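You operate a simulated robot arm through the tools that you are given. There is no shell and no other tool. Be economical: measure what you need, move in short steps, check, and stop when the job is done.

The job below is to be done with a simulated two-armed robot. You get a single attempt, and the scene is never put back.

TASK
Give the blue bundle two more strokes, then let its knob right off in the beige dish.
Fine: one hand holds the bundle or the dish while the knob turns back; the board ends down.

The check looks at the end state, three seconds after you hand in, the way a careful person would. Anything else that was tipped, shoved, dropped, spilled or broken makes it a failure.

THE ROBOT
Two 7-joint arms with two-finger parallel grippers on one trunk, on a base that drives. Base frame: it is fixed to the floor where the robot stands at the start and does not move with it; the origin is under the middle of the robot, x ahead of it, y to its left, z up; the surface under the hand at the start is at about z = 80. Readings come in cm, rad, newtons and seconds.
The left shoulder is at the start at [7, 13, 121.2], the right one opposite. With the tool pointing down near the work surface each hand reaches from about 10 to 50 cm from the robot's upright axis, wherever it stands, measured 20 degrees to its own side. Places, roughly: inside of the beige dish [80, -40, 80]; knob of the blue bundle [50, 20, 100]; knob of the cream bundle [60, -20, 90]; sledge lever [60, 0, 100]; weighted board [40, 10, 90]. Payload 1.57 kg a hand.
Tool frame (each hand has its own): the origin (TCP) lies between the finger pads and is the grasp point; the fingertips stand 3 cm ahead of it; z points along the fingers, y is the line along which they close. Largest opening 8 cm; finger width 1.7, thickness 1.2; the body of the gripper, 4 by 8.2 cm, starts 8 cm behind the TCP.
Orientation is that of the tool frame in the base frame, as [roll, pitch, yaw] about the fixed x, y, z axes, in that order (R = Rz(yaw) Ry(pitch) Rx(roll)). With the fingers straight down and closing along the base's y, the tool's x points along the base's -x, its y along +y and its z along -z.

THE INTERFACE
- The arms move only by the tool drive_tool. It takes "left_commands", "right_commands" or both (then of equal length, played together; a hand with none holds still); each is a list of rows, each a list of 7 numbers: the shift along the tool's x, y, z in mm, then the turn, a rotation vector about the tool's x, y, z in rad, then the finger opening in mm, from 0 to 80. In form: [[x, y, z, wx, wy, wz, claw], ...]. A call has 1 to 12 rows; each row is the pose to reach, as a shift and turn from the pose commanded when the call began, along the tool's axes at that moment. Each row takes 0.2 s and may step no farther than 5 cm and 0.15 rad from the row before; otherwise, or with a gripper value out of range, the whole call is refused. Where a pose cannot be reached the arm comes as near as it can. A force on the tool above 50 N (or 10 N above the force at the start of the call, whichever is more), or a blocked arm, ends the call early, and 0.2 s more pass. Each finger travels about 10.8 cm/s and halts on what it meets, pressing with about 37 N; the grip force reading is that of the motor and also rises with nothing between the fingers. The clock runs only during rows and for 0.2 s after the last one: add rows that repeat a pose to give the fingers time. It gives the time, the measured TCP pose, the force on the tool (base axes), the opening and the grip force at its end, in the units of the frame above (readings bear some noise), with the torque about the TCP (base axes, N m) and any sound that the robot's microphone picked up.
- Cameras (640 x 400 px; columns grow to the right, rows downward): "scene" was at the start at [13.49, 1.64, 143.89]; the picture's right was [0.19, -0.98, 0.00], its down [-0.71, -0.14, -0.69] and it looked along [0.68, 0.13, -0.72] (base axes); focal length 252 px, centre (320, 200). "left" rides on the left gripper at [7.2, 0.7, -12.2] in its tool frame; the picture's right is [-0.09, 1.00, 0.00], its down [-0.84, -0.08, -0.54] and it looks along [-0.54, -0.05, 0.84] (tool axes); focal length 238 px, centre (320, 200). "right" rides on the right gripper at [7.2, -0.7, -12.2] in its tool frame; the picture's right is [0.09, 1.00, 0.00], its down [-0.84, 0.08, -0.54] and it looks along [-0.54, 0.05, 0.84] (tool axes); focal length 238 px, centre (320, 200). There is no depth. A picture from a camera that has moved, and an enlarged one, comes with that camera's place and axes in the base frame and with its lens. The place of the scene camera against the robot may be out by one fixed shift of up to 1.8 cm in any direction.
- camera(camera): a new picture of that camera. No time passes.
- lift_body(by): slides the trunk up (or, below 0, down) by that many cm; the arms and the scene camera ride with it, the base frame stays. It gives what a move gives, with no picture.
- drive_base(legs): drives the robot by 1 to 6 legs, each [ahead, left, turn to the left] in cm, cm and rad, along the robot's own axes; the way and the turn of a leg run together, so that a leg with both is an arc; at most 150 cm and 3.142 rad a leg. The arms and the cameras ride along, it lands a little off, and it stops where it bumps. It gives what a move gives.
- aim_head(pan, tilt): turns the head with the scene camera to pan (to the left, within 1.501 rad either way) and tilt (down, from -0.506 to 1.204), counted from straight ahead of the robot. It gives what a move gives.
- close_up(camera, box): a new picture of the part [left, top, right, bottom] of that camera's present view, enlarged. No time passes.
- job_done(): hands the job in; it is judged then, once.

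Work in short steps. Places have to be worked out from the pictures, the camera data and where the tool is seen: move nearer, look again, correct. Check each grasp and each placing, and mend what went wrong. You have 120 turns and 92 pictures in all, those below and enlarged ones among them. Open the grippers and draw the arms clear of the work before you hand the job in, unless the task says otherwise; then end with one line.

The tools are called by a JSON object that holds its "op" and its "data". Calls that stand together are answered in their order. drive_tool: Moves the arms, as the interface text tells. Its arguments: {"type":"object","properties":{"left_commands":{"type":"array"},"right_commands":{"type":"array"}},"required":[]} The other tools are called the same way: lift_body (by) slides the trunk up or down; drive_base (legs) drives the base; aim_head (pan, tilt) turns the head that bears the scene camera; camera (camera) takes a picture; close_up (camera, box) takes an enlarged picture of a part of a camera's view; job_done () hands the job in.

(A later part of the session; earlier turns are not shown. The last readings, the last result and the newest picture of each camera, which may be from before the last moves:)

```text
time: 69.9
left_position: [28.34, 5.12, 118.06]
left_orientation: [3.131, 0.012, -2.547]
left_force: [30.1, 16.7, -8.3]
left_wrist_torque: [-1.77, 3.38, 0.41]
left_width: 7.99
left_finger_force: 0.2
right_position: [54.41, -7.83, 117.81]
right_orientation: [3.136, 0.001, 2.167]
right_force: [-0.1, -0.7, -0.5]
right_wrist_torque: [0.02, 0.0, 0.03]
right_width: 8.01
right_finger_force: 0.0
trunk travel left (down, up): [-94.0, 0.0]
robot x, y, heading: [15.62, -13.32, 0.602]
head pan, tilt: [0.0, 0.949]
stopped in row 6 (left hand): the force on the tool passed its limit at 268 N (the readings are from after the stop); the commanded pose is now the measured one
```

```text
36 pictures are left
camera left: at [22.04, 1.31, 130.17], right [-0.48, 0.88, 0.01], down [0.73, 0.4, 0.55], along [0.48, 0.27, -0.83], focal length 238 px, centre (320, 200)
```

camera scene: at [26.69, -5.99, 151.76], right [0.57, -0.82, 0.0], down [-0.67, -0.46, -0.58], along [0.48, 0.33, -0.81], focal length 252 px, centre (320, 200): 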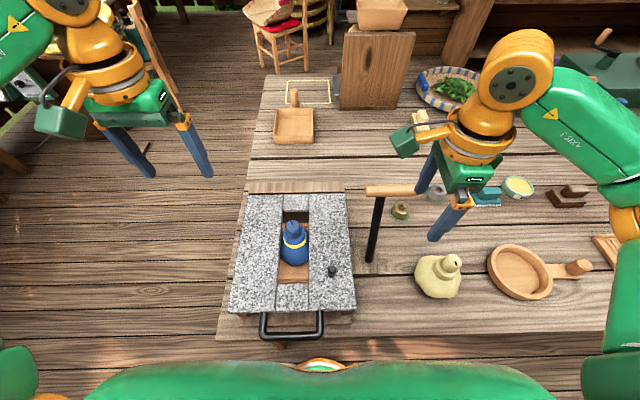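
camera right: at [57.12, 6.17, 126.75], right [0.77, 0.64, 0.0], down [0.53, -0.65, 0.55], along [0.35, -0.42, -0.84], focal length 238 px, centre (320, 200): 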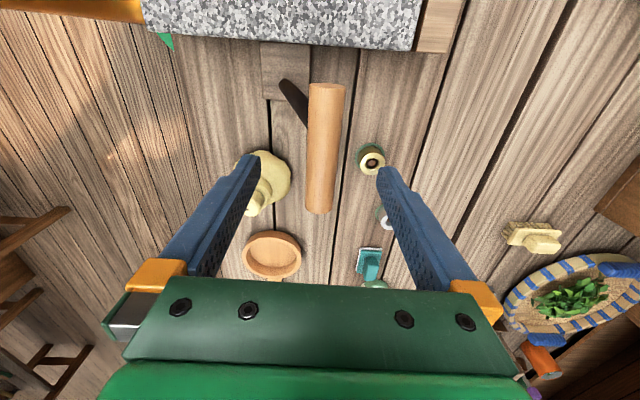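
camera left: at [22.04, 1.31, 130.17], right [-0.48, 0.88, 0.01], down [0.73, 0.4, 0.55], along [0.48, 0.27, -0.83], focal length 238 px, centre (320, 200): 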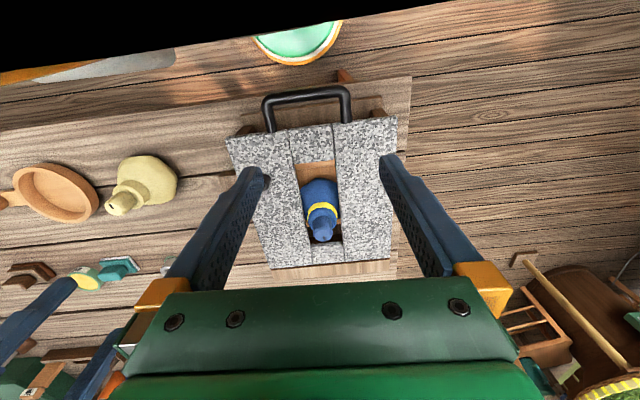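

The wrist touched the robot's own chest; I step the left hand forward and back the base off 10 cm so the handle is at a comfortable distance.

{"op": "drive_tool", "data": {"left_commands": [[-30, 0, 0, 0, 0, 0, 80], [-60, 0, 0, 0, 0, 0, 80]]}}

{"op": "drive_base", "data": {"legs": [[-10, 0, 0]]}}

{"op": "camera", "data": {"camera": "left"}}

```text
time: 70.5
left_position: [33.47, 8.43, 118.17]
left_orientation: [3.131, 0.01, -2.551]
left_force: [0.5, 0.3, -0.3]
left_wrist_torque: [-0.01, 0.02, 0.01]
left_width: 8.0
left_finger_force: 0.1
right_position: [54.54, -7.75, 117.66]
right_orientation: [3.138, 0.002, 2.168]
right_force: [-0.7, -0.2, 0.6]
right_wrist_torque: [-0.01, -0.01, 0.01]
right_width: 8.01
right_finger_force: 0.2
trunk travel left (down, up): [-94.0, 0.0]
robot x, y, heading: [16.15, -12.97, 0.599]
head pan, tilt: [0.0, 0.949]
```

```text
time: 71.6
left_position: [25.65, 3.32, 117.98]
left_orientation: [3.13, 0.003, -2.551]
left_force: [0.4, 0.3, -0.6]
left_wrist_torque: [-0.02, 0.03, -0.04]
left_width: 7.98
left_finger_force: 0.0
right_position: [46.97, -12.87, 117.64]
right_orientation: [-3.139, 0.002, 2.167]
right_force: [1.1, 0.2, -0.1]
right_wrist_torque: [-0.04, 0.04, 0.04]
right_width: 8.03
right_finger_force: 0.0
trunk travel left (down, up): [-94.0, 0.0]
robot x, y, heading: [8.01, -18.98, 0.6]
head pan, tilt: [0.0, 0.949]
```

```text
35 pictures are left
camera left: at [19.48, -0.46, 130.12], right [-0.48, 0.88, 0.01], down [0.74, 0.4, 0.54], along [0.47, 0.27, -0.84], focal length 238 px, centre (320, 200)
```

left: 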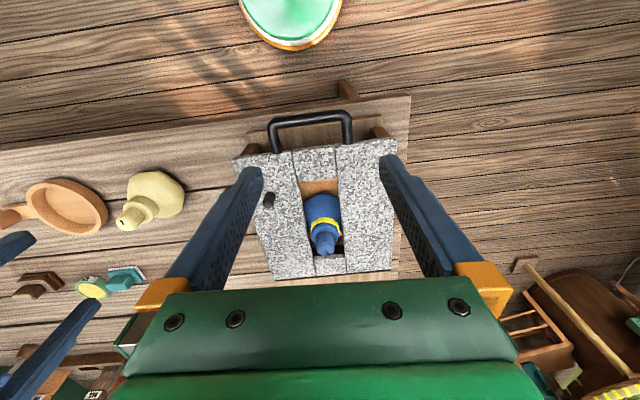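

Handle bar is about at u=29.5, l=6.7 (robot frame), z≈91-95. I shift the base 5 cm left, 3 cm forward, and turn both hands: left to close fore-aft on the handle, right back to close sideways.

{"op": "drive_base", "data": {"legs": [[3, 5, 0]]}}

{"op": "drive_tool", "data": {"left_commands": [[0, 0, 0, 0, 0, -0.13, 80], [0, 0, 0, 0, 0, -0.26, 80], [0, 0, 0, 0, 0, -0.39, 80], [0, 0, 0, 0, 0, -0.52, 80], [0, 0, 0, 0, 0, -0.65, 80], [0, 0, 0, 0, 0, -0.78, 80], [0, 0, 0, 0, 0, -0.91, 80], [0, 0, 0, 0, 0, -1.04, 80], [0, 0, 0, 0, 0, -1.17, 80], [0, 0, 0, 0, 0, -1.3, 80], [0, 0, 0, 0, 0, -1.43, 80], [0, 0, 0, 0, 0, -1.56, 80]], "right_commands": [[0, 0, 0, 0, 0, -0.13, 80], [-10, 0, 0, 0, 0, -0.26, 80], [-20, 0, 0, 0, 0, -0.39, 80], [-30, 0, 0, 0, 0, -0.52, 80], [-40, 0, 0, 0, 0, -0.65, 80], [-50, 0, 0, 0, 0, -0.78, 80], [-60, 0, 0, 0, 0, -0.91, 80], [-60, 0, 0, 0, 0, -1.04, 80], [-60, 0, 0, 0, 0, -1.17, 80], [-60, 0, 0, 0, 0, -1.3, 80], [-60, 0, 0, 0, 0, -1.43, 80], [-60, 0, 0, 0, 0, -1.56, 80]]}}

{"op": "camera", "data": {"camera": "left"}}

```text
time: 72.6
left_position: [24.84, 7.44, 118.37]
left_orientation: [3.124, 0.016, -2.553]
left_force: [-0.3, -0.8, 0.0]
left_wrist_torque: [0.04, -0.04, 0.04]
left_width: 8.02
left_finger_force: 0.1
right_position: [45.92, -8.51, 117.88]
right_orientation: [3.13, -0.003, 2.167]
right_force: [0.3, -0.8, -0.2]
right_wrist_torque: [0.08, 0.02, -0.02]
right_width: 8.02
right_finger_force: 0.0
trunk travel left (down, up): [-94.0, 0.0]
robot x, y, heading: [7.23, -12.69, 0.602]
head pan, tilt: [0.0, 0.949]
```

```text
time: 75.2
left_position: [24.91, 8.47, 118.14]
left_orientation: [-3.132, 0.012, -0.99]
left_force: [-0.2, 0.7, 0.8]
left_wrist_torque: [0.0, 0.02, 0.01]
left_width: 8.01
left_finger_force: 0.1
right_position: [49.25, -12.52, 117.86]
right_orientation: [-3.139, 0.005, -2.555]
right_force: [-1.0, 0.0, 0.3]
right_wrist_torque: [0.02, 0.01, 0.0]
right_width: 8.02
right_finger_force: 0.0
trunk travel left (down, up): [-94.0, 0.0]
robot x, y, heading: [7.61, -12.43, 0.603]
head pan, tilt: [0.0, 0.949]
```

```text
34 pictures are left
camera left: at [28.2, 1.89, 130.24], right [-0.88, -0.47, -0.01], down [-0.4, 0.73, 0.55], along [-0.25, 0.49, -0.83], focal length 238 px, centre (320, 200)
```

left: 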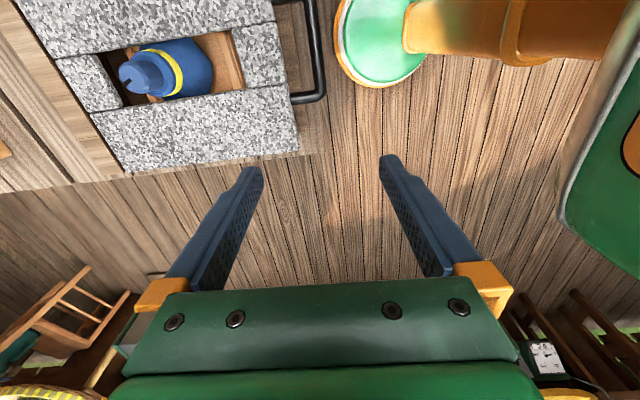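

Bar comes out at u≈26.6, l≈0.8, z≈92. I bring the left hand above it with fingers at 5 cm, stopping 8 cm above to check.

{"op": "drive_tool", "data": {"left_commands": [[25, -2, 20, 0, 0, 0, 50], [50, -4, 50, 0, 0, 0, 50], [67, -4, 90, 0, 0, 0, 50], [67, -4, 130, 0, 0, 0, 50], [67, -4, 165, 0, 0, 0, 50]]}}

{"op": "camera", "data": {"camera": "left"}}

{"op": "camera", "data": {"camera": "scene"}}

```text
time: 76.4
left_position: [28.91, 3.33, 101.55]
left_orientation: [-3.132, 0.01, -0.995]
left_force: [0.5, -0.7, 0.7]
left_wrist_torque: [0.0, 0.01, 0.05]
left_width: 5.0
left_finger_force: 0.1
right_position: [49.33, -12.49, 117.73]
right_orientation: [-3.139, 0.005, -2.556]
right_force: [1.1, 0.3, -0.5]
right_wrist_torque: [-0.01, 0.01, 0.0]
right_width: 8.0
right_finger_force: 0.1
trunk travel left (down, up): [-94.0, 0.0]
robot x, y, heading: [7.53, -13.0, 0.602]
head pan, tilt: [0.0, 0.949]
```

```text
33 pictures are left
camera left: at [32.26, -3.3, 113.69], right [-0.88, -0.47, -0.01], down [-0.39, 0.74, 0.55], along [-0.25, 0.49, -0.83], focal length 238 px, centre (320, 200)
```

left: 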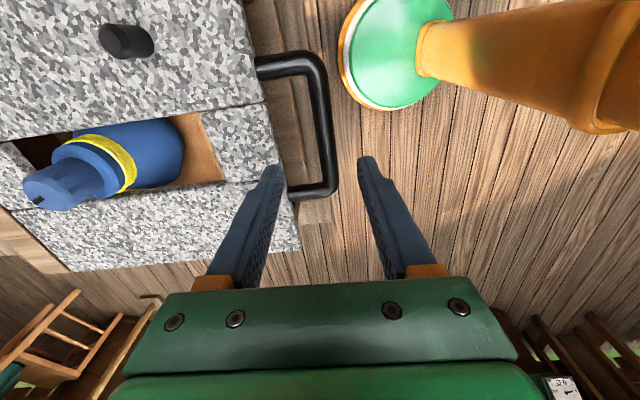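

```text
32 pictures are left
camera scene: at [18.04, -5.8, 151.77], right [0.56, -0.83, 0.0], down [-0.67, -0.46, -0.58], along [0.48, 0.33, -0.81], focal length 252 px, centre (320, 200)
```

scene: 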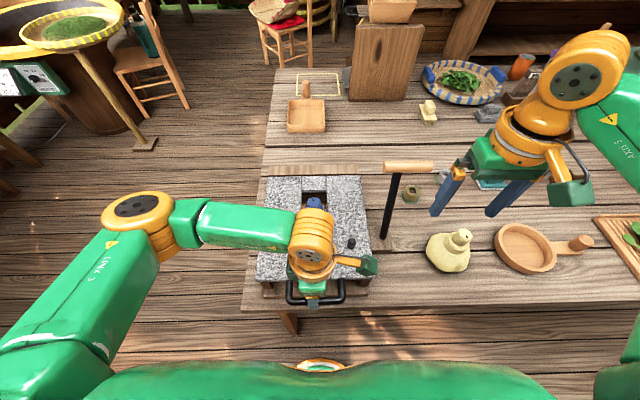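

Centred on the handle (bar ≈9 cm below). Descend, close on the bar.

{"op": "drive_tool", "data": {"left_commands": [[5, 3, 30, 0, 0, 0, 50], [10, 4, 60, 0, 0, 0, 50], [10, 4, 84, 0, 0, 0, 50], [10, 4, 84, 0, 0, 0, 25], [10, 4, 84, 0, 0, 0, 5], [10, 4, 84, 0, 0, 0, 5]]}}

{"op": "camera", "data": {"camera": "left"}}

```text
time: 77.8
left_position: [29.25, 2.38, 93.07]
left_orientation: [-3.133, 0.011, -0.99]
left_force: [4.1, 3.4, 1.1]
left_wrist_torque: [0.05, -0.14, 0.63]
left_width: 1.84
left_finger_force: 33.2
right_position: [49.46, -12.48, 117.68]
right_orientation: [-3.139, 0.002, -2.557]
right_force: [-0.4, -0.2, -0.1]
right_wrist_torque: [0.03, 0.0, -0.02]
right_width: 8.02
right_finger_force: 0.1
trunk travel left (down, up): [-94.0, 0.0]
robot x, y, heading: [7.61, -13.05, 0.6]
head pan, tilt: [0.0, 0.949]
```

```text
31 pictures are left
camera left: at [32.59, -4.26, 105.16], right [-0.88, -0.47, -0.01], down [-0.39, 0.74, 0.55], along [-0.25, 0.49, -0.83], focal length 238 px, centre (320, 200)
```

left: 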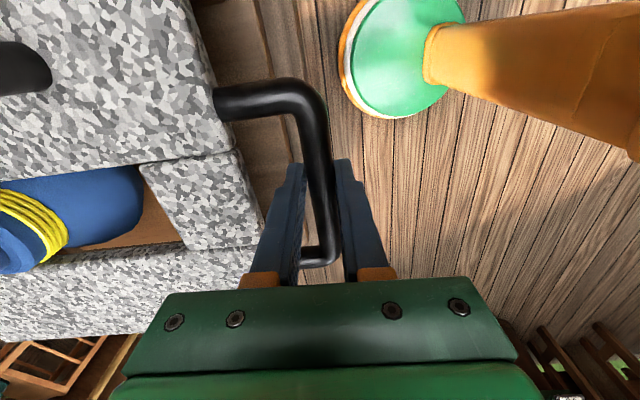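

Handle gripped (1.84 cm). Lift 3 cm and see the load and whether the board hinges.

{"op": "drive_tool", "data": {"left_commands": [[0, 0, -10, 0, 0, 0, 5], [0, -1, -20, 0, 0, 0, 5], [0, -2, -30, 0, 0, 0, 5], [0, -3, -40, 0, 0, 0, 5]]}}

{"op": "camera", "data": {"camera": "left"}}

{"op": "camera", "data": {"camera": "scene"}}

```text
time: 78.8
left_position: [29.29, 2.33, 97.13]
left_orientation: [-3.134, 0.012, -0.992]
left_force: [-2.5, -1.6, -7.8]
left_wrist_torque: [0.36, 0.47, 0.51]
left_width: 1.86
left_finger_force: 32.8
right_position: [49.25, -12.5, 117.98]
right_orientation: [-3.138, 0.006, -2.558]
right_force: [-0.2, -0.3, 0.6]
right_wrist_torque: [0.01, 0.02, -0.04]
right_width: 7.97
right_finger_force: 0.0
trunk travel left (down, up): [-94.0, 0.0]
robot x, y, heading: [7.32, -13.35, 0.603]
head pan, tilt: [0.0, 0.949]
```

```text
30 pictures are left
camera left: at [32.68, -4.21, 109.19], right [-0.88, -0.47, -0.01], down [-0.39, 0.74, 0.55], along [-0.25, 0.49, -0.83], focal length 238 px, centre (320, 200)
```

left: 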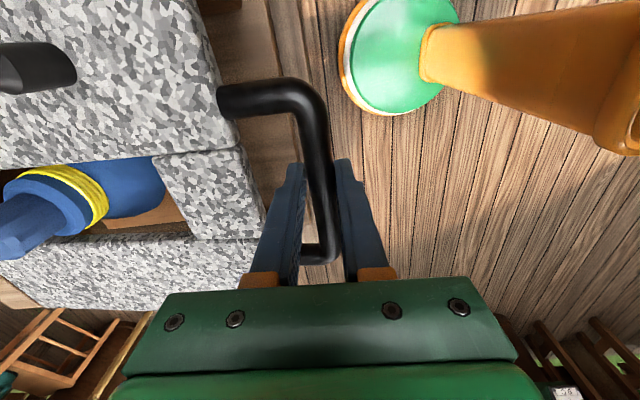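

```text
29 pictures are left
camera scene: at [18.02, -5.89, 151.77], right [0.56, -0.83, 0.0], down [-0.67, -0.46, -0.58], along [0.48, 0.33, -0.81], focal length 252 px, centre (320, 200)
```

scene: 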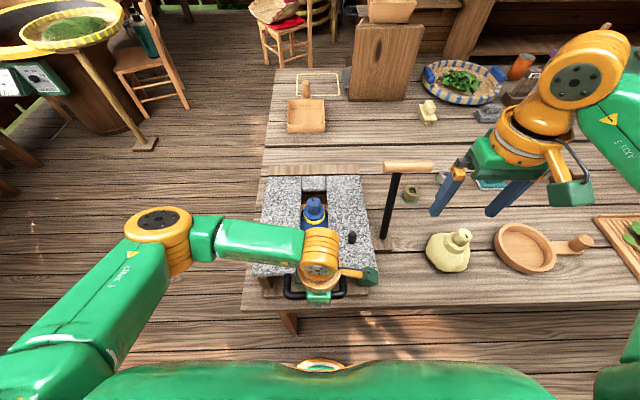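

Load only 8 N; the board hinges at the far side. Continue lifting along the arc (r≈35.5 cm) to about 0.7 rad.

{"op": "drive_tool", "data": {"left_commands": [[0, -4, -27, 0, 0, 0, 5], [0, -9, -48, 0, 0, 0, 5], [0, -16, -72, 0, 0, 0, 5], [0, -26, -98, 0, 0, 0, 5], [0, -38, -124, 0, 0, 0, 5], [0, -50, -146, 0, 0, 0, 5]]}}

```text
time: 80.2
left_position: [33.01, 4.95, 112.06]
left_orientation: [-3.128, 0.007, -0.992]
left_force: [-14.4, -1.1, -2.6]
left_wrist_torque: [0.23, 0.54, 0.59]
left_width: 1.85
left_finger_force: 32.6
right_position: [48.64, -12.54, 117.98]
right_orientation: [-3.135, 0.012, -2.557]
right_force: [-0.2, 0.1, 0.7]
right_wrist_torque: [0.0, 0.01, 0.03]
right_width: 8.01
right_finger_force: 0.0
trunk travel left (down, up): [-94.0, 0.0]
robot x, y, heading: [7.17, -12.88, 0.603]
head pan, tilt: [0.0, 0.949]
```

Board rising well (19 cm). Slight forward over-push; I continue with a little less forward.

{"op": "drive_tool", "data": {"left_commands": [[0, -4, -20, 0, 0, 0, 5], [0, -16, -40, 0, 0, 0, 5], [0, -30, -58, 0, 0, 0, 5], [0, -45, -76, 0, 0, 0, 5]]}}

{"op": "camera", "data": {"camera": "scene"}}

```text
time: 81.2
left_position: [37.12, 8.08, 119.3]
left_orientation: [-3.133, 0.004, -0.992]
left_force: [-5.8, 9.3, -9.5]
left_wrist_torque: [0.28, 0.39, 0.48]
left_width: 1.87
left_finger_force: 32.9
right_position: [49.14, -11.88, 117.77]
right_orientation: [-3.133, 0.003, -2.556]
right_force: [0.3, -0.1, -0.6]
right_wrist_torque: [0.01, -0.03, 0.0]
right_width: 8.0
right_finger_force: 0.1
trunk travel left (down, up): [-94.0, 0.0]
robot x, y, heading: [7.55, -12.96, 0.599]
head pan, tilt: [0.0, 0.949]
```

```text
28 pictures are left
camera scene: at [17.81, -5.02, 151.74], right [0.57, -0.82, 0.01], down [-0.67, -0.46, -0.58], along [0.48, 0.32, -0.81], focal length 252 px, centre (320, 200)
```

scene: 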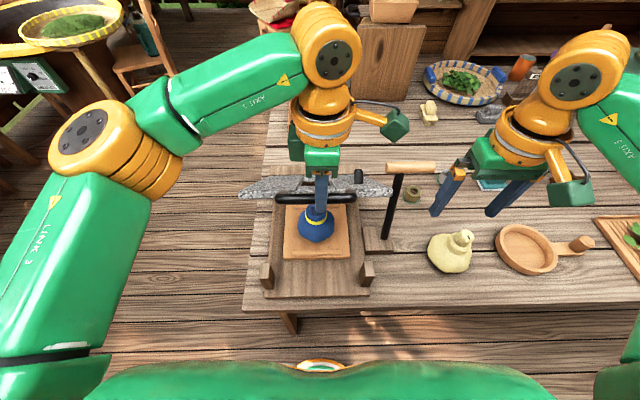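

The bundle sits open on the sledge plate. I raise the board a bit further for clearance, relieving the side load.

{"op": "drive_tool", "data": {"left_commands": [[-3, -12, -12, 0, 0, 0, 5], [-5, -26, -24, 0, 0, 0, 5], [-6, -40, -34, 0, 0, 0, 5]]}}

```text
time: 82.0
left_position: [39.98, 10.24, 122.81]
left_orientation: [-3.13, 0.007, -0.993]
left_force: [-5.8, 3.9, -8.2]
left_wrist_torque: [0.25, 0.47, 0.63]
left_width: 1.83
left_finger_force: 32.6
right_position: [49.06, -12.19, 117.88]
right_orientation: [-3.134, 0.006, -2.557]
right_force: [0.0, -0.4, 0.8]
right_wrist_torque: [-0.03, 0.02, 0.03]
right_width: 8.01
right_finger_force: 0.1
trunk travel left (down, up): [-94.0, 0.0]
robot x, y, heading: [7.48, -12.7, 0.605]
head pan, tilt: [0.0, 0.949]
```

Board at ~0.95 rad, steady, ~10 N. Now the right hand: tilt it 45° forward and bring it low in front of the bundle.

{"op": "drive_tool", "data": {"right_commands": [[20, 20, 10, 0, -0.1, 0, 80], [35, 45, 30, 0, -0.22, 0, 80], [40, 70, 55, 0, -0.34, 0, 80], [40, 95, 80, 0, -0.46, 0, 80], [35, 118, 100, 0, -0.58, 0, 80], [30, 135, 112, 0, -0.7, 0, 80], [25, 150, 119, 0, -0.785, 0, 80]]}}

{"op": "camera", "data": {"camera": "right"}}

```text
time: 83.6
left_position: [40.1, 10.15, 122.73]
left_orientation: [-3.132, 0.007, -0.992]
left_force: [-4.3, 4.1, -1.9]
left_wrist_torque: [-0.24, -0.15, 0.57]
left_width: 1.84
left_finger_force: 32.7
right_position: [38.82, -1.19, 105.86]
right_orientation: [-3.136, 0.791, -2.551]
right_force: [0.2, -0.4, -0.9]
right_wrist_torque: [0.01, 0.01, 0.04]
right_width: 8.0
right_finger_force: 0.1
right hand out of reach, approached as far as the arm can: row 4, 5, 6
trunk travel left (down, up): [-94.0, 0.0]
robot x, y, heading: [7.38, -13.05, 0.6]
head pan, tilt: [0.0, 0.949]
```

```text
27 pictures are left
camera right: at [27.83, -9.32, 109.36], right [-0.6, 0.79, -0.07], down [0.12, 0.18, 0.98], along [0.79, 0.58, -0.21], focal length 238 px, centre (320, 200)
```

right: 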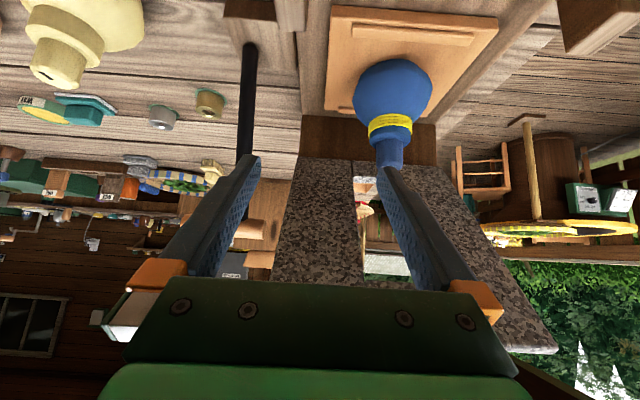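

Knob seen at about (47.5, 1.1, 96.5) in robot frame. I align the right hand with it and approach along the fingers, stopping short.

{"op": "drive_tool", "data": {"right_commands": [[-14, 30, 0, 0, 0, 0, 80], [-28, 60, 0, 0, 0, 0, 80], [-43, 90, 15, 0, 0, 0, 80], [-43, 90, 50, 0, 0, 0, 80], [-43, 90, 85, 0, 0, 0, 80], [-43, 90, 110, 0, 0, 0, 80]]}}

{"op": "camera", "data": {"camera": "right"}}

```text
time: 85.0
left_position: [40.11, 10.15, 122.9]
left_orientation: [-3.131, 0.007, -0.993]
left_force: [-5.5, 3.4, -1.5]
left_wrist_torque: [0.14, 0.18, 0.59]
left_width: 1.84
left_finger_force: 32.9
right_position: [42.88, 12.36, 101.13]
right_orientation: [-3.133, 0.791, -2.551]
right_force: [0.3, -0.1, -0.4]
right_wrist_torque: [0.02, 0.01, 0.05]
right_width: 7.99
right_finger_force: 0.0
trunk travel left (down, up): [-94.0, 0.0]
robot x, y, heading: [7.31, -13.06, 0.602]
head pan, tilt: [0.0, 0.949]
```

```text
26 pictures are left
camera right: at [31.94, 4.17, 104.72], right [-0.6, 0.79, -0.07], down [0.12, 0.18, 0.98], along [0.79, 0.58, -0.21], focal length 238 px, centre (320, 200)
```

right: 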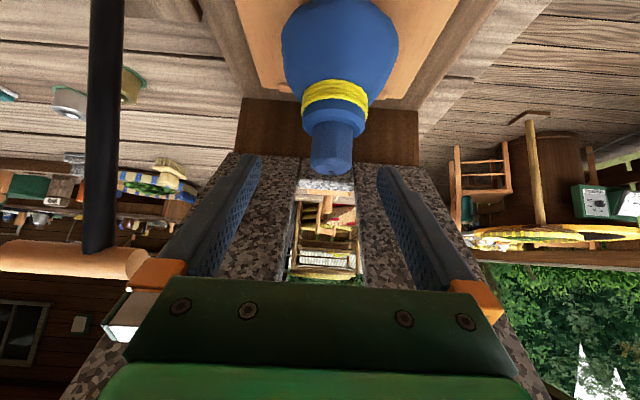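

Well lined up. 4.5 cm more along the fingers, then check.

{"op": "drive_tool", "data": {"right_commands": [[0, 5, 20, 0, 0, 0, 80], [0, 6, 42, 0, 0, 0, 80]]}}

{"op": "camera", "data": {"camera": "right"}}

```text
time: 85.6
left_position: [40.06, 10.14, 122.84]
left_orientation: [-3.132, 0.007, -0.993]
left_force: [-4.1, 3.9, -2.8]
left_wrist_torque: [0.09, 0.14, 0.6]
left_width: 1.83
left_finger_force: 32.9
right_position: [44.92, 14.45, 98.18]
right_orientation: [-3.133, 0.79, -2.551]
right_force: [0.1, 0.2, 0.0]
right_wrist_torque: [0.0, 0.0, 0.02]
right_width: 8.02
right_finger_force: 0.0
trunk travel left (down, up): [-94.0, 0.0]
robot x, y, heading: [7.2, -13.0, 0.602]
head pan, tilt: [0.0, 0.949]
```

```text
25 pictures are left
camera right: at [33.97, 6.29, 101.77], right [-0.6, 0.79, -0.07], down [0.12, 0.18, 0.98], along [0.79, 0.58, -0.21], focal length 238 px, centre (320, 200)
```

right: 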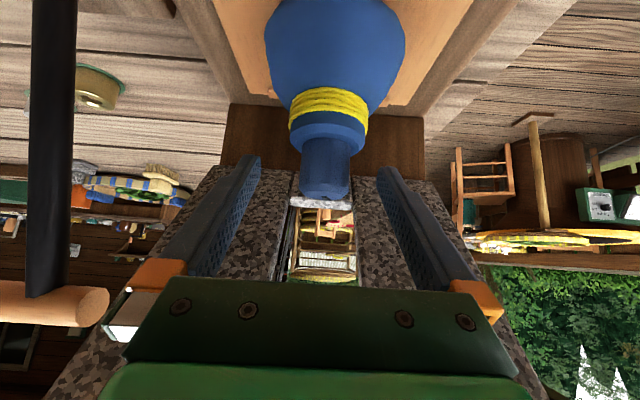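

Knob centre is ~2.8 cm beyond the TCP. Advance 1.8 cm and close on it.

{"op": "drive_tool", "data": {"right_commands": [[0, 3, 10, 0, 0, 0, 80], [0, 4, 18, 0, 0, 0, 80], [0, 4, 18, 0, 0, 0, 50], [0, 4, 18, 0, 0, 0, 25], [0, 4, 18, 0, 0, 0, 15], [0, 4, 18, 0, 0, 0, 15]]}}

{"op": "camera", "data": {"camera": "right"}}

```text
time: 87.0
left_position: [40.08, 10.07, 122.75]
left_orientation: [-3.132, 0.007, -0.992]
left_force: [-5.3, 2.8, -1.1]
left_wrist_torque: [0.15, 0.15, 0.59]
left_width: 1.82
left_finger_force: 32.9
right_position: [45.84, 15.42, 96.95]
right_orientation: [-3.132, 0.791, -2.55]
right_force: [0.9, 1.4, 0.7]
right_wrist_torque: [0.35, 0.03, -0.04]
right_width: 3.44
right_finger_force: 36.6
trunk travel left (down, up): [-94.0, 0.0]
robot x, y, heading: [7.25, -13.09, 0.602]
head pan, tilt: [0.0, 0.949]
```

```text
24 pictures are left
camera right: at [34.8, 7.34, 100.51], right [-0.6, 0.79, -0.07], down [0.12, 0.18, 0.98], along [0.79, 0.58, -0.21], focal length 238 px, centre (320, 200)
```

right: 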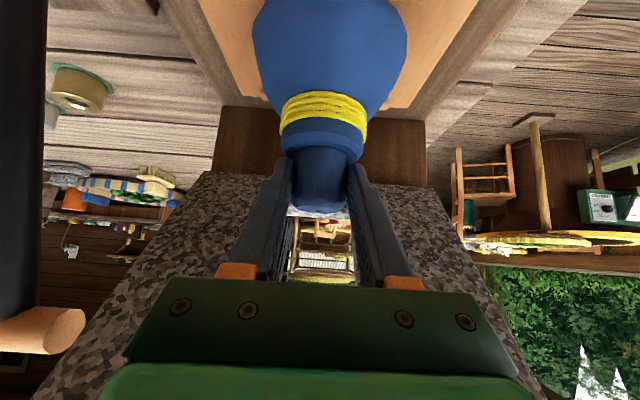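

Knob gripped (3.44 cm). Lift 3 cm vertically and check that the bundle comes along.

{"op": "drive_tool", "data": {"right_commands": [[-7, 0, -7, 0, 0, 0, 15], [-14, 0, -14, 0, 0, 0, 15], [-21, 0, -21, 0, 0, 0, 15]]}}

{"op": "camera", "data": {"camera": "right"}}

```text
time: 87.8
left_position: [40.27, 10.07, 122.87]
left_orientation: [-3.131, 0.006, -0.993]
left_force: [-5.7, 2.4, 0.5]
left_wrist_torque: [0.03, 0.08, 0.58]
left_width: 1.87
left_finger_force: 32.8
right_position: [45.89, 15.37, 100.0]
right_orientation: [-3.132, 0.789, -2.55]
right_force: [-0.2, -0.2, -5.1]
right_wrist_torque: [-0.03, 0.05, -0.02]
right_width: 3.45
right_finger_force: 36.9
trunk travel left (down, up): [-94.0, 0.0]
robot x, y, heading: [6.95, -12.87, 0.601]
head pan, tilt: [0.0, 0.949]
```

```text
23 pictures are left
camera right: at [34.77, 7.29, 103.47], right [-0.6, 0.79, -0.07], down [0.12, 0.18, 0.98], along [0.79, 0.58, -0.21], focal length 238 px, centre (320, 200)
```

right: 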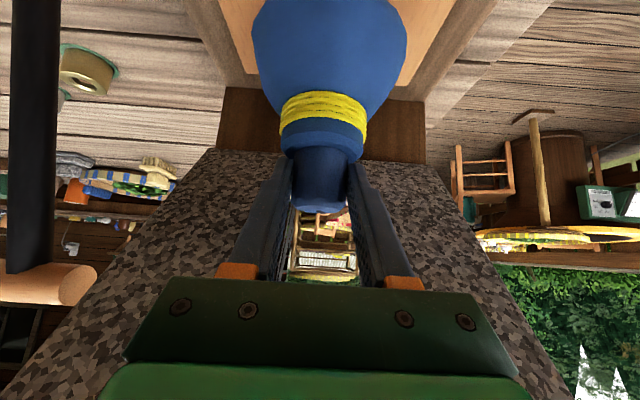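

The bundle is lifted (≈5 N). Now lift a little more, retract from under the board, then carry it to the right, outside the board's footprint.

{"op": "drive_tool", "data": {"right_commands": [[-14, 0, -14, 0, 0, 0, 15], [3, 0, -39, 0, 0, 0, 15], [31, 0, -67, 0, 0, 0, 15], [59, 0, -96, 0, 0, 0, 15], [59, -35, -96, 0, 0, 0, 15], [59, -75, -96, 0, 0, 0, 15], [59, -115, -96, 0, 0, 0, 15], [59, -155, -96, 0, 0, 0, 15], [59, -195, -96, 0, 0, 0, 15], [59, -235, -96, 0, 0, 0, 15], [59, -270, -96, 0, 0, 0, 15]]}}

{"op": "camera", "data": {"camera": "scene"}}

```text
time: 90.2
left_position: [40.09, 10.1, 122.87]
left_orientation: [-3.13, 0.013, -0.988]
left_force: [-3.2, 9.4, -2.3]
left_wrist_torque: [0.57, 0.12, 0.72]
left_width: 1.84
left_finger_force: 32.4
right_position: [52.63, -14.74, 105.75]
right_orientation: [-3.137, 0.786, -2.546]
right_force: [0.4, -1.6, 0.2]
right_wrist_torque: [0.1, -0.01, 0.11]
right_width: 1.47
right_finger_force: 0.0
right hand out of reach, approached as far as the arm can: row 8, 9, 10, 11
trunk travel left (down, up): [-94.0, 0.0]
robot x, y, heading: [7.16, -13.08, 0.598]
head pan, tilt: [0.0, 0.949]
```

```text
22 pictures are left
camera scene: at [17.75, -5.75, 151.77], right [0.57, -0.82, 0.0], down [-0.67, -0.46, -0.58], along [0.48, 0.33, -0.81], focal length 252 px, centre (320, 200)
```

scene: 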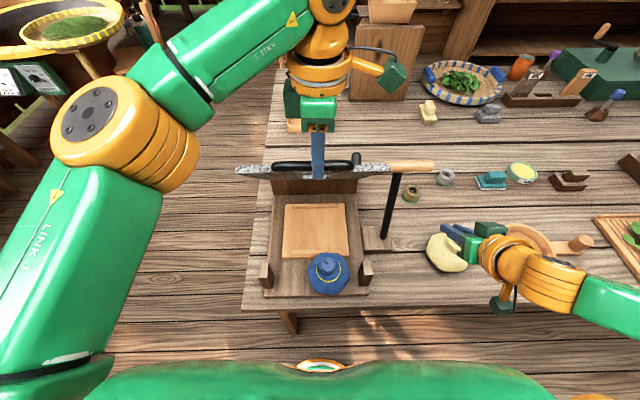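

The bundle slipped out of the grip; it stands on the press base near the front. Let me look closely.

{"op": "close_up", "data": {"camera": "scene", "box": [240, 150, 500, 312]}}

```text
2.46 times, centred on (370, 231) of scene
camera zoom: at [17.75, -5.75, 151.77], right [0.57, -0.82, 0.0], down [-0.67, -0.46, -0.58], along [0.48, 0.33, -0.81], focal length 620 px, centre (197, 124)
```

zoom: 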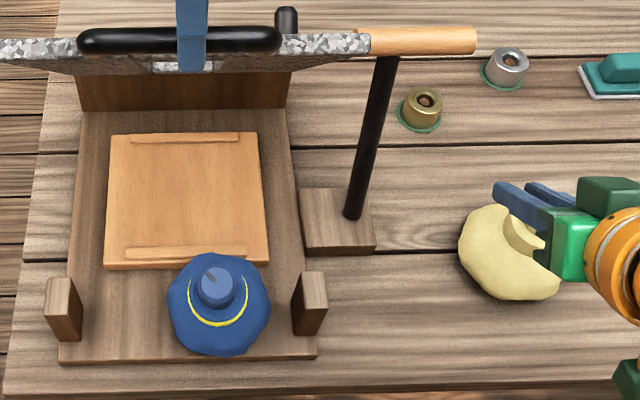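

It stands upright in front of the sledge plate; it evidently hit the front post while sliding right. I return with the right hand, less tilted, to grip it again.

{"op": "drive_tool", "data": {"right_commands": [[15, 30, -8, 0, 0, 0, 40], [30, 70, -16, 0, 0.05, 0, 80], [45, 110, -24, 0, 0.1, 0, 80], [60, 150, -32, 0, 0.15, 0, 80], [72, 190, -38, 0, 0.2, 0, 80], [80, 220, -41, 0, 0.23, 0, 80], [80, 240, -41, 0, 0.23, 0, 80]]}}

{"op": "camera", "data": {"camera": "right"}}

```text
time: 91.8
left_position: [40.18, 10.14, 122.77]
left_orientation: [-3.132, 0.008, -0.993]
left_force: [-4.6, 3.2, -1.9]
left_wrist_torque: [-0.17, -0.09, 0.56]
left_width: 1.84
left_finger_force: 33.3
right_position: [32.77, 1.0, 102.75]
right_orientation: [-3.135, 0.559, -2.553]
right_force: [-0.2, -0.4, 0.1]
right_wrist_torque: [0.02, -0.04, -0.03]
right_width: 8.01
right_finger_force: 0.0
right hand out of reach, approached as far as the arm can: row 1, 2, 3, 4
trunk travel left (down, up): [-94.0, 0.0]
robot x, y, heading: [7.15, -12.84, 0.595]
head pan, tilt: [0.0, 0.949]
```

```text
20 pictures are left
camera right: at [22.6, -6.48, 109.32], right [-0.61, 0.79, -0.06], down [0.31, 0.3, 0.9], along [0.73, 0.54, -0.43], focal length 238 px, centre (320, 200)
```

right: 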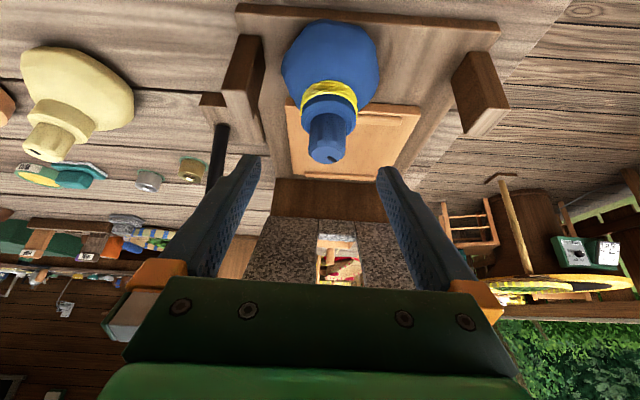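

Knob at about (32.9,-2.5,95.4). Advance 7.4 cm along the fingers and close.

{"op": "drive_tool", "data": {"right_commands": [[3, 4, 25, 0, 0, 0, 80], [5, 6, 50, 0, 0, 0, 80], [5, 6, 74, 0, 0, 0, 80], [5, 6, 74, 0, 0, 0, 50], [5, 6, 74, 0, 0, 0, 20], [5, 6, 74, 0, 0, 0, 5], [5, 6, 74, 0, 0, 0, 5]]}}

{"op": "camera", "data": {"camera": "right"}}

```text
time: 93.4
left_position: [40.03, 10.1, 122.89]
left_orientation: [-3.131, 0.008, -0.993]
left_force: [-4.2, 1.9, -1.6]
left_wrist_torque: [0.09, 0.11, 0.58]
left_width: 1.82
left_finger_force: 32.7
right_position: [35.38, 3.34, 96.2]
right_orientation: [-3.133, 0.56, -2.555]
right_force: [-1.4, 2.5, 0.0]
right_wrist_torque: [0.13, 0.04, 0.12]
right_width: 3.38
right_finger_force: 36.9
trunk travel left (down, up): [-94.0, 0.0]
robot x, y, heading: [7.54, -13.02, 0.604]
head pan, tilt: [0.0, 0.949]
```

```text
19 pictures are left
camera right: at [25.27, -4.12, 102.86], right [-0.61, 0.79, -0.05], down [0.31, 0.3, 0.9], along [0.73, 0.54, -0.43], focal length 238 px, centre (320, 200)
```

right: 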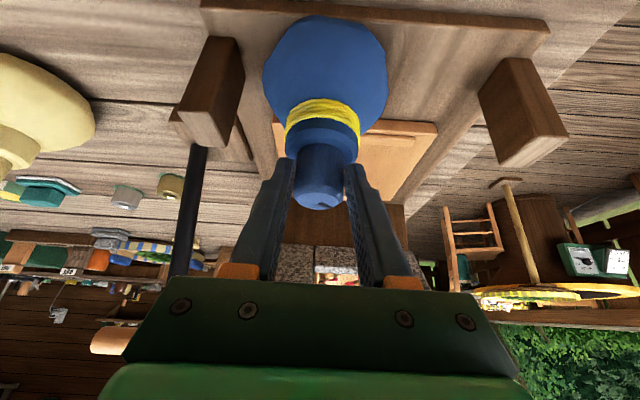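

Firm grip. Lift straight up 11.5 cm to clear the posts.

{"op": "drive_tool", "data": {"right_commands": [[-10, 0, -17, 0, 0, 0, 5], [-20, 0, -34, 0, 0, 0, 5], [-31, 0, -50, 0, 0, 0, 5], [-42, 0, -67, 0, 0, 0, 5], [-53, 0, -84, 0, 0, 0, 5], [-61, 0, -98, 0, 0, 0, 5]]}}

{"op": "drive_tool", "data": {"right_commands": [[0, -20, 0, 0, 0, 0, 5], [0, -45, 0, 0, 0, 0, 5], [0, -70, 0, 0, 0, 0, 5], [0, -95, 0, 0, 0, 0, 5], [0, -120, 0, 0, 0, 0, 5], [0, -145, 0, 0, 0, 0, 5], [0, -170, 0, 0, 0, 0, 5], [0, -195, 0, 0, 0, 0, 5], [0, -220, 0, 0, 0, 0, 5]]}}

{"op": "camera", "data": {"camera": "scene"}}

```text
time: 94.8
left_position: [40.13, 10.06, 122.77]
left_orientation: [-3.13, 0.008, -0.993]
left_force: [-5.9, 2.7, -0.3]
left_wrist_torque: [0.08, 0.15, 0.57]
left_width: 1.82
left_finger_force: 32.8
right_position: [35.22, 3.38, 107.79]
right_orientation: [-3.136, 0.561, -2.552]
right_force: [-0.4, 0.2, -5.7]
right_wrist_torque: [-0.08, 0.09, 0.03]
right_width: 3.4
right_finger_force: 36.8
trunk travel left (down, up): [-94.0, 0.0]
robot x, y, heading: [7.35, -12.85, 0.604]
head pan, tilt: [0.0, 0.949]
```

```text
time: 96.8
left_position: [40.13, 10.13, 122.85]
left_orientation: [-3.131, 0.008, -0.991]
left_force: [-5.9, 3.2, -0.5]
left_wrist_torque: [0.16, 0.05, 0.63]
left_width: 1.84
left_finger_force: 32.7
right_position: [48.93, -14.56, 107.52]
right_orientation: [-3.134, 0.561, -2.552]
right_force: [0.1, 0.2, -5.1]
right_wrist_torque: [-0.09, 0.09, 0.02]
right_width: 3.39
right_finger_force: 37.0
right hand out of reach, approached as far as the arm can: row 4, 5, 6, 7, 8, 9
trunk travel left (down, up): [-94.0, 0.0]
robot x, y, heading: [7.27, -13.26, 0.602]
head pan, tilt: [0.0, 0.949]
```

```text
18 pictures are left
camera scene: at [17.76, -5.6, 151.78], right [0.56, -0.83, 0.0], down [-0.67, -0.46, -0.58], along [0.48, 0.33, -0.81], focal length 252 px, centre (320, 200)
```

scene: 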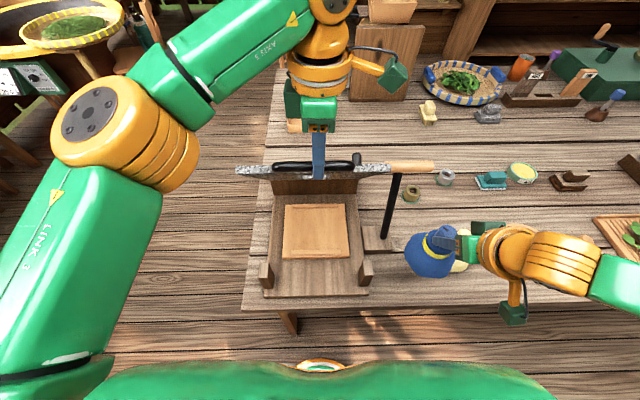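

Bundle is clear of the board's footprint. Now I lower the board with the left hand along its fitted arc (hinge u=63.2, z=94, r=37.7).

{"op": "drive_tool", "data": {"left_commands": [[1, 19, 17, 0, 0, 0, 5], [2, 42, 42, 0, 0, 0, 5], [3, 63, 69, 0, 0, 0, 5], [4, 82, 97, 0, 0, 0, 5], [5, 97, 127, 0, 0, 0, 5], [6, 110, 158, 0, 0, 0, 5], [6, 121, 191, 0, 0, 0, 5], [6, 128, 224, 0, 0, 0, 5], [6, 132, 254, 0, 0, 0, 5], [6, 133, 276, 0, 0, 0, 5]]}}

{"op": "drive_tool", "data": {"left_commands": [[0, 0, 7, 0, 0, 0, 5], [0, 0, 14, 0, 0, 0, 5], [0, 0, 18, 0, 0, 0, 5]]}}

```text
time: 99.0
left_position: [29.41, 2.3, 95.23]
left_orientation: [-3.127, 0.011, -0.993]
left_force: [-10.2, -12.1, 0.3]
left_wrist_torque: [-0.6, -0.37, 0.58]
left_width: 1.85
left_finger_force: 33.1
right_position: [48.66, -15.18, 107.53]
right_orientation: [-3.14, 0.564, -2.557]
right_force: [-0.3, -0.3, -4.4]
right_wrist_torque: [-0.07, 0.13, -0.01]
right_width: 3.4
right_finger_force: 36.9
trunk travel left (down, up): [-94.0, 0.0]
robot x, y, heading: [7.21, -12.92, 0.599]
head pan, tilt: [0.0, 0.949]
```

```text
time: 99.8
left_position: [29.45, 2.3, 93.38]
left_orientation: [-3.129, 0.013, -0.992]
left_force: [-10.2, -13.0, -0.1]
left_wrist_torque: [-0.65, -0.36, 0.6]
left_width: 1.82
left_finger_force: 33.1
right_position: [48.73, -15.18, 107.54]
right_orientation: [-3.141, 0.564, -2.557]
right_force: [0.1, -0.1, -5.4]
right_wrist_torque: [-0.03, 0.14, -0.01]
right_width: 3.38
right_finger_force: 37.1
trunk travel left (down, up): [-94.0, 0.0]
robot x, y, heading: [7.08, -12.9, 0.605]
head pan, tilt: [0.0, 0.949]
```

Nearly down (93.4 vs 93.1). Last 3 mm with relief, then release and raise the left hand.

{"op": "drive_tool", "data": {"left_commands": [[0, 3, 3, 0, 0, 0, 5], [0, 3, 4, 0, 0, 0, 5], [0, 3, 4, 0, 0, 0, 35], [0, 3, 4, 0, 0, 0, 50], [0, 3, -25, 0, 0, 0, 50], [0, 3, -60, 0, 0, 0, 50], [0, 3, -100, 0, 0, 0, 50], [0, 3, -140, 0, 0, 0, 50]]}}

{"op": "aim_head", "data": {"pan": -0.5, "tilt": 0.9}}

{"op": "camera", "data": {"camera": "scene"}}

```text
time: 101.6
left_position: [29.35, 2.44, 107.17]
left_orientation: [-3.133, 0.01, -0.992]
left_force: [0.7, 0.1, 0.1]
left_wrist_torque: [-0.01, 0.0, 0.0]
left_width: 4.99
left_finger_force: 0.1
right_position: [49.17, -14.82, 107.38]
right_orientation: [-3.137, 0.557, -2.555]
right_force: [-0.4, 0.2, -4.7]
right_wrist_torque: [-0.07, 0.11, -0.01]
right_width: 3.38
right_finger_force: 37.1
trunk travel left (down, up): [-94.0, 0.0]
robot x, y, heading: [7.42, -13.3, 0.599]
head pan, tilt: [0.0, 0.949]
```

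```text
time: 102.5
left_position: [29.41, 2.5, 107.3]
left_orientation: [-3.133, 0.01, -0.994]
left_force: [0.3, -0.1, 0.5]
left_wrist_torque: [-0.03, 0.0, -0.01]
left_width: 5.01
left_finger_force: 0.1
right_position: [49.14, -14.67, 107.2]
right_orientation: [-3.14, 0.56, -2.555]
right_force: [0.3, 0.2, -4.9]
right_wrist_torque: [-0.04, 0.11, 0.0]
right_width: 3.4
right_finger_force: 36.3
trunk travel left (down, up): [-94.0, 0.0]
robot x, y, heading: [7.19, -13.1, 0.6]
head pan, tilt: [-0.499, 0.901]
```

```text
17 pictures are left
camera scene: at [19.68, -9.17, 152.12], right [0.1, -0.99, 0.0], down [-0.78, -0.08, -0.62], along [0.62, 0.06, -0.78], focal length 252 px, centre (320, 200)
```

scene: 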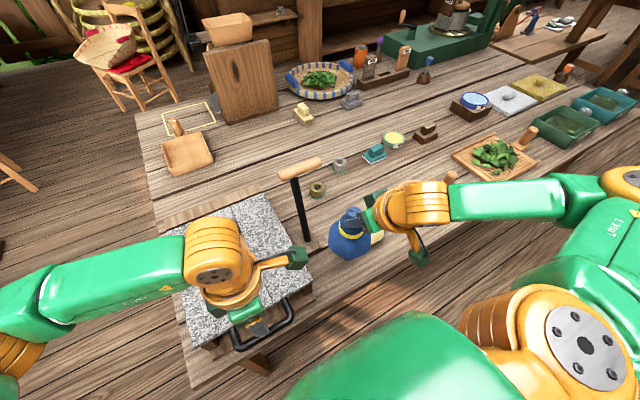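

Board is down. Now raise the bundle another 8 cm and drive right along the table to face the dish (≈63 cm... dish at l≈-78, robot at l≈-15), stopping with it slightly right of centre.

{"op": "drive_tool", "data": {"left_commands": [[0, 0, -20, 0, 0, 0, 80], [0, 0, -40, 0, 0, 0, 80], [0, 0, -60, 0, 0, 0, 80], [0, 0, -80, 0, 0, 0, 80]], "right_commands": [[-10, 0, -17, 0, 0, 0, 5], [-21, 0, -34, 0, 0, 0, 5], [-32, 0, -51, 0, 0, 0, 5], [-42, 0, -68, 0, 0, 0, 5]]}}

{"op": "drive_base", "data": {"legs": [[0, -28, 0], [0, -28, 0]]}}

{"op": "aim_head", "data": {"pan": 0, "tilt": 0.9}}

{"op": "camera", "data": {"camera": "scene"}}

```text
time: 103.5
left_position: [29.45, 2.27, 115.31]
left_orientation: [-3.133, 0.009, -0.993]
left_force: [0.8, 0.6, 0.0]
left_wrist_torque: [-0.01, 0.01, -0.01]
left_width: 8.0
left_finger_force: 0.0
right_position: [49.54, -14.85, 115.44]
right_orientation: [-3.141, 0.556, -2.556]
right_force: [-0.2, -0.3, -4.2]
right_wrist_torque: [-0.06, 0.15, 0.01]
right_width: 3.39
right_finger_force: 36.8
right hand out of reach, approached as far as the arm can: row 1, 2, 3, 4
trunk travel left (down, up): [-94.0, 0.0]
robot x, y, heading: [7.51, -13.06, 0.605]
head pan, tilt: [-0.499, 0.901]
```

```text
time: 107.0
left_position: [60.87, -43.21, 115.19]
left_orientation: [-3.134, 0.006, -0.99]
left_force: [-0.5, -0.4, 0.4]
left_wrist_torque: [-0.03, -0.01, 0.0]
left_width: 7.99
left_finger_force: 0.1
right_position: [81.07, -60.21, 115.62]
right_orientation: [-3.135, 0.558, -2.551]
right_force: [0.0, 0.1, -5.7]
right_wrist_torque: [-0.08, 0.11, -0.03]
right_width: 3.37
right_finger_force: 37.2
trunk travel left (down, up): [-94.0, 0.0]
robot x, y, heading: [38.85, -58.83, 0.602]
head pan, tilt: [-0.499, 0.901]
```

```text
time: 107.9
left_position: [61.17, -43.63, 115.34]
left_orientation: [-3.132, 0.011, -0.991]
left_force: [0.0, 0.0, 0.4]
left_wrist_torque: [0.0, -0.01, 0.0]
left_width: 8.01
left_finger_force: 0.0
right_position: [81.24, -60.55, 115.48]
right_orientation: [-3.139, 0.556, -2.554]
right_force: [0.5, 0.1, -4.7]
right_wrist_torque: [-0.06, 0.08, -0.01]
right_width: 3.36
right_finger_force: 36.7
trunk travel left (down, up): [-94.0, 0.0]
robot x, y, heading: [39.12, -58.66, 0.601]
head pan, tilt: [0.0, 0.901]
```

```text
16 pictures are left
camera scene: at [50.05, -51.63, 152.12], right [0.57, -0.82, 0.0], down [-0.65, -0.44, -0.62], along [0.51, 0.35, -0.78], focal length 252 px, centre (320, 200)
```

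scene: 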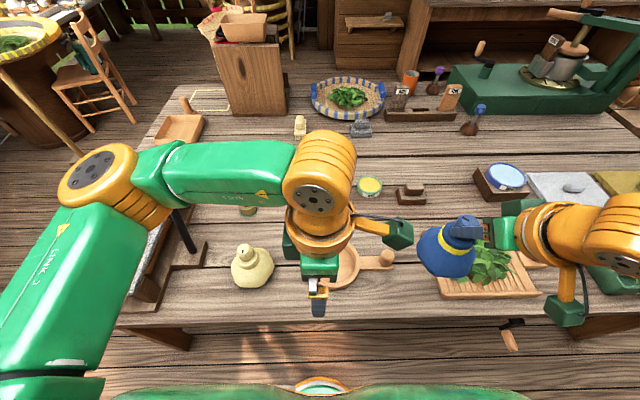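

Dish is at about (42.5,-5.5) in robot frame with its handle peg ~14 cm to its right. Plan: right hand sets the bundle into the dish, then holds the dish's peg while the left hand turns the knob. I shift the base 8 cm right, 3 cm forward and move the left hand aside.

{"op": "drive_tool", "data": {"left_commands": [[-40, 0, -10, 0, 0, 0, 80], [-80, 0, -20, 0, 0, 0, 80], [-120, 0, -30, 0, 0, 0, 80], [-150, 0, -40, 0, 0, 0, 80]]}}

{"op": "drive_base", "data": {"legs": [[3, -8, 0]]}}

{"op": "camera", "data": {"camera": "scene"}}

```text
time: 108.9
left_position: [52.59, -31.07, 119.41]
left_orientation: [-3.133, 0.01, -0.992]
left_force: [-0.3, -1.1, -1.0]
left_wrist_torque: [-0.01, 0.0, 0.0]
left_width: 7.98
left_finger_force: 0.0
right_position: [81.09, -60.58, 115.55]
right_orientation: [-3.137, 0.557, -2.554]
right_force: [-0.6, -0.1, -4.9]
right_wrist_torque: [-0.05, 0.12, 0.03]
right_width: 3.38
right_finger_force: 36.5
trunk travel left (down, up): [-94.0, 0.0]
robot x, y, heading: [38.41, -58.87, 0.602]
head pan, tilt: [0.0, 0.901]
```

```text
time: 110.0
left_position: [59.01, -35.59, 119.36]
left_orientation: [-3.13, 0.002, -0.99]
left_force: [-0.5, 0.1, 0.2]
left_wrist_torque: [-0.06, -0.08, -0.03]
left_width: 8.02
left_finger_force: 0.0
right_position: [87.49, -64.96, 115.8]
right_orientation: [-3.13, 0.56, -2.549]
right_force: [-1.1, 0.2, -5.4]
right_wrist_torque: [-0.1, 0.1, 0.0]
right_width: 3.42
right_finger_force: 36.9
trunk travel left (down, up): [-94.0, 0.0]
robot x, y, heading: [45.66, -63.4, 0.598]
head pan, tilt: [0.0, 0.901]
```

```text
15 pictures are left
camera scene: at [56.02, -55.72, 152.16], right [0.57, -0.82, 0.01], down [-0.64, -0.45, -0.62], along [0.52, 0.35, -0.78], focal length 252 px, centre (320, 200)
```

scene: 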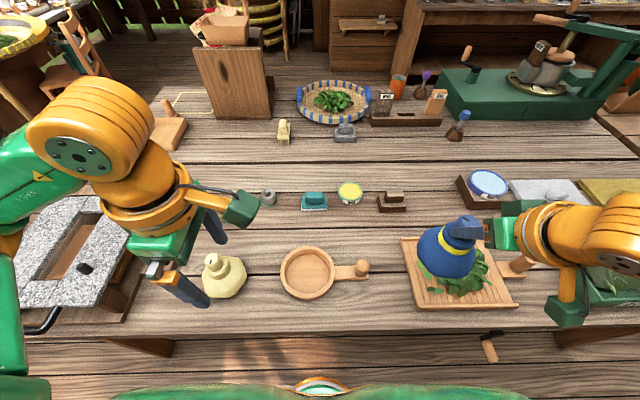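

Dish centre ≈(40.2, 4.0) in robot frame. Carry the bundle over it, staying high.

{"op": "drive_tool", "data": {"right_commands": [[0, 30, 0, 0, 0, 0, 5], [0, 62, 0, 0, 0, 0, 5], [-5, 95, 3, 0, 0, 0, 5], [-12, 128, 7, 0, 0, 0, 5], [-20, 160, 12, 0, 0, 0, 5], [-28, 192, 17, 0, 0, 0, 5], [-36, 222, 22, 0, 0, 0, 5], [-44, 252, 27, 0, 0, 0, 5], [-50, 275, 31, 0, 0, 0, 5], [-50, 290, 31, 0, 0, 0, 5]]}}

{"op": "camera", "data": {"camera": "scene"}}

{"op": "camera", "data": {"camera": "right"}}

```text
time: 112.2
left_position: [59.56, -35.74, 119.36]
left_orientation: [-3.135, 0.014, -0.992]
left_force: [-33.0, 15.1, -2.8]
left_wrist_torque: [-1.85, -4.2, -1.84]
left_width: 7.99
left_finger_force: 0.1
right_position: [76.96, -37.81, 115.34]
right_orientation: [-3.137, 0.556, -2.555]
right_force: [-0.3, -0.3, -5.0]
right_wrist_torque: [-0.1, 0.09, -0.01]
right_width: 3.39
right_finger_force: 36.3
right hand out of reach, approached as far as the arm can: row 1, 2, 3
trunk travel left (down, up): [-94.0, 0.0]
robot x, y, heading: [45.51, -63.65, 0.601]
head pan, tilt: [0.0, 0.901]
```

```text
14 pictures are left
camera scene: at [56.88, -56.23, 152.12], right [0.57, -0.82, 0.0], down [-0.65, -0.45, -0.62], along [0.51, 0.35, -0.78], focal length 252 px, centre (320, 200)
```

scene: 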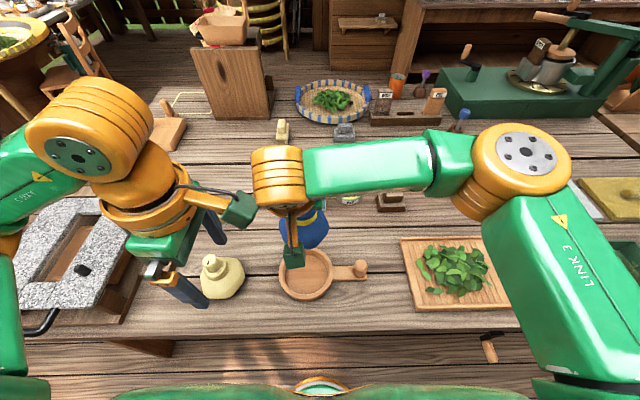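

```text
13 pictures are left
camera right: at [66.9, -45.31, 121.98], right [-0.61, 0.79, -0.05], down [0.31, 0.3, 0.9], along [0.73, 0.54, -0.43], focal length 238 px, centre (320, 200)
```

right: 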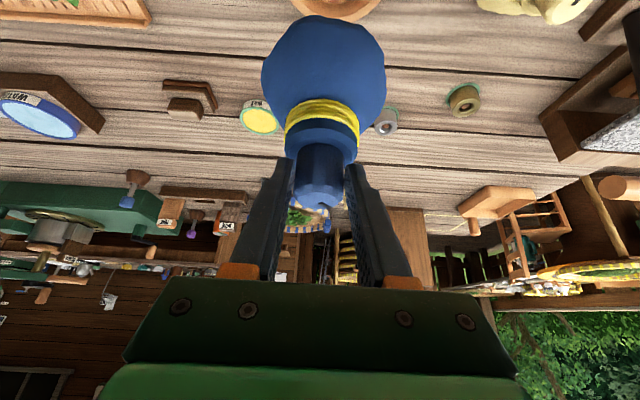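

The left wrist is brushing the right arm; I move the left hand away, then lower the bundle over the dish (centre ≈(39.6, 4.1)).

{"op": "drive_tool", "data": {"left_commands": [[-30, 0, 0, 0, 0, 0, 80], [-60, 0, 0, 0, 0, 0, 80], [-90, 0, 0, 0, 0, 0, 80]]}}

{"op": "drive_tool", "data": {"right_commands": [[20, 3, 22, 0, 0, 0, 5], [38, 6, 46, 0, 0, 0, 5], [56, 6, 70, 0, 0, 0, 5], [73, 6, 94, 0, 0, 0, 5], [88, 6, 117, 0, 0, 0, 5], [101, 6, 137, 0, 0, 0, 5]]}}

{"op": "camera", "data": {"camera": "scene"}}

```text
time: 113.0
left_position: [54.57, -28.49, 119.54]
left_orientation: [-3.132, 0.009, -0.989]
left_force: [-0.1, -0.2, -0.5]
left_wrist_torque: [-0.03, -0.03, 0.03]
left_width: 8.02
left_finger_force: 0.1
right_position: [76.91, -37.95, 115.34]
right_orientation: [-3.138, 0.555, -2.552]
right_force: [0.2, -0.2, -4.9]
right_wrist_torque: [-0.09, 0.09, 0.03]
right_width: 3.39
right_finger_force: 37.0
trunk travel left (down, up): [-94.0, 0.0]
robot x, y, heading: [45.85, -63.49, 0.604]
head pan, tilt: [0.0, 0.901]
```

```text
time: 114.4
left_position: [54.57, -28.51, 119.68]
left_orientation: [-3.132, 0.01, -0.99]
left_force: [-0.3, -0.4, 0.8]
left_wrist_torque: [0.02, 0.03, 0.0]
left_width: 7.98
left_finger_force: 0.0
right_position: [75.36, -38.09, 98.51]
right_orientation: [-3.138, 0.555, -2.551]
right_force: [-0.3, 0.0, -4.4]
right_wrist_torque: [-0.08, 0.13, 0.01]
right_width: 3.39
right_finger_force: 36.4
trunk travel left (down, up): [-94.0, 0.0]
robot x, y, heading: [45.68, -63.08, 0.601]
head pan, tilt: [0.0, 0.901]
```

```text
12 pictures are left
camera scene: at [56.95, -56.27, 152.12], right [0.57, -0.82, 0.0], down [-0.65, -0.44, -0.62], along [0.51, 0.35, -0.78], focal length 252 px, centre (320, 200)
```

scene: 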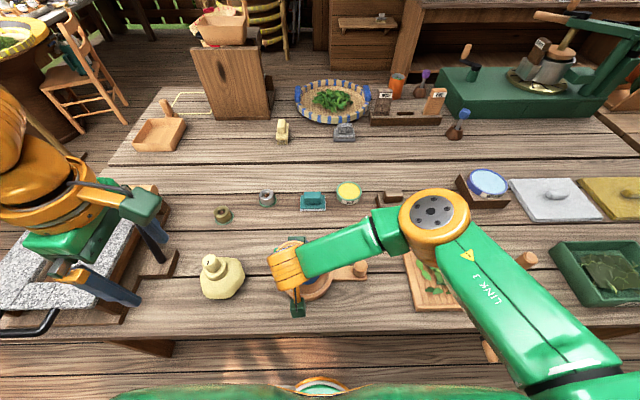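

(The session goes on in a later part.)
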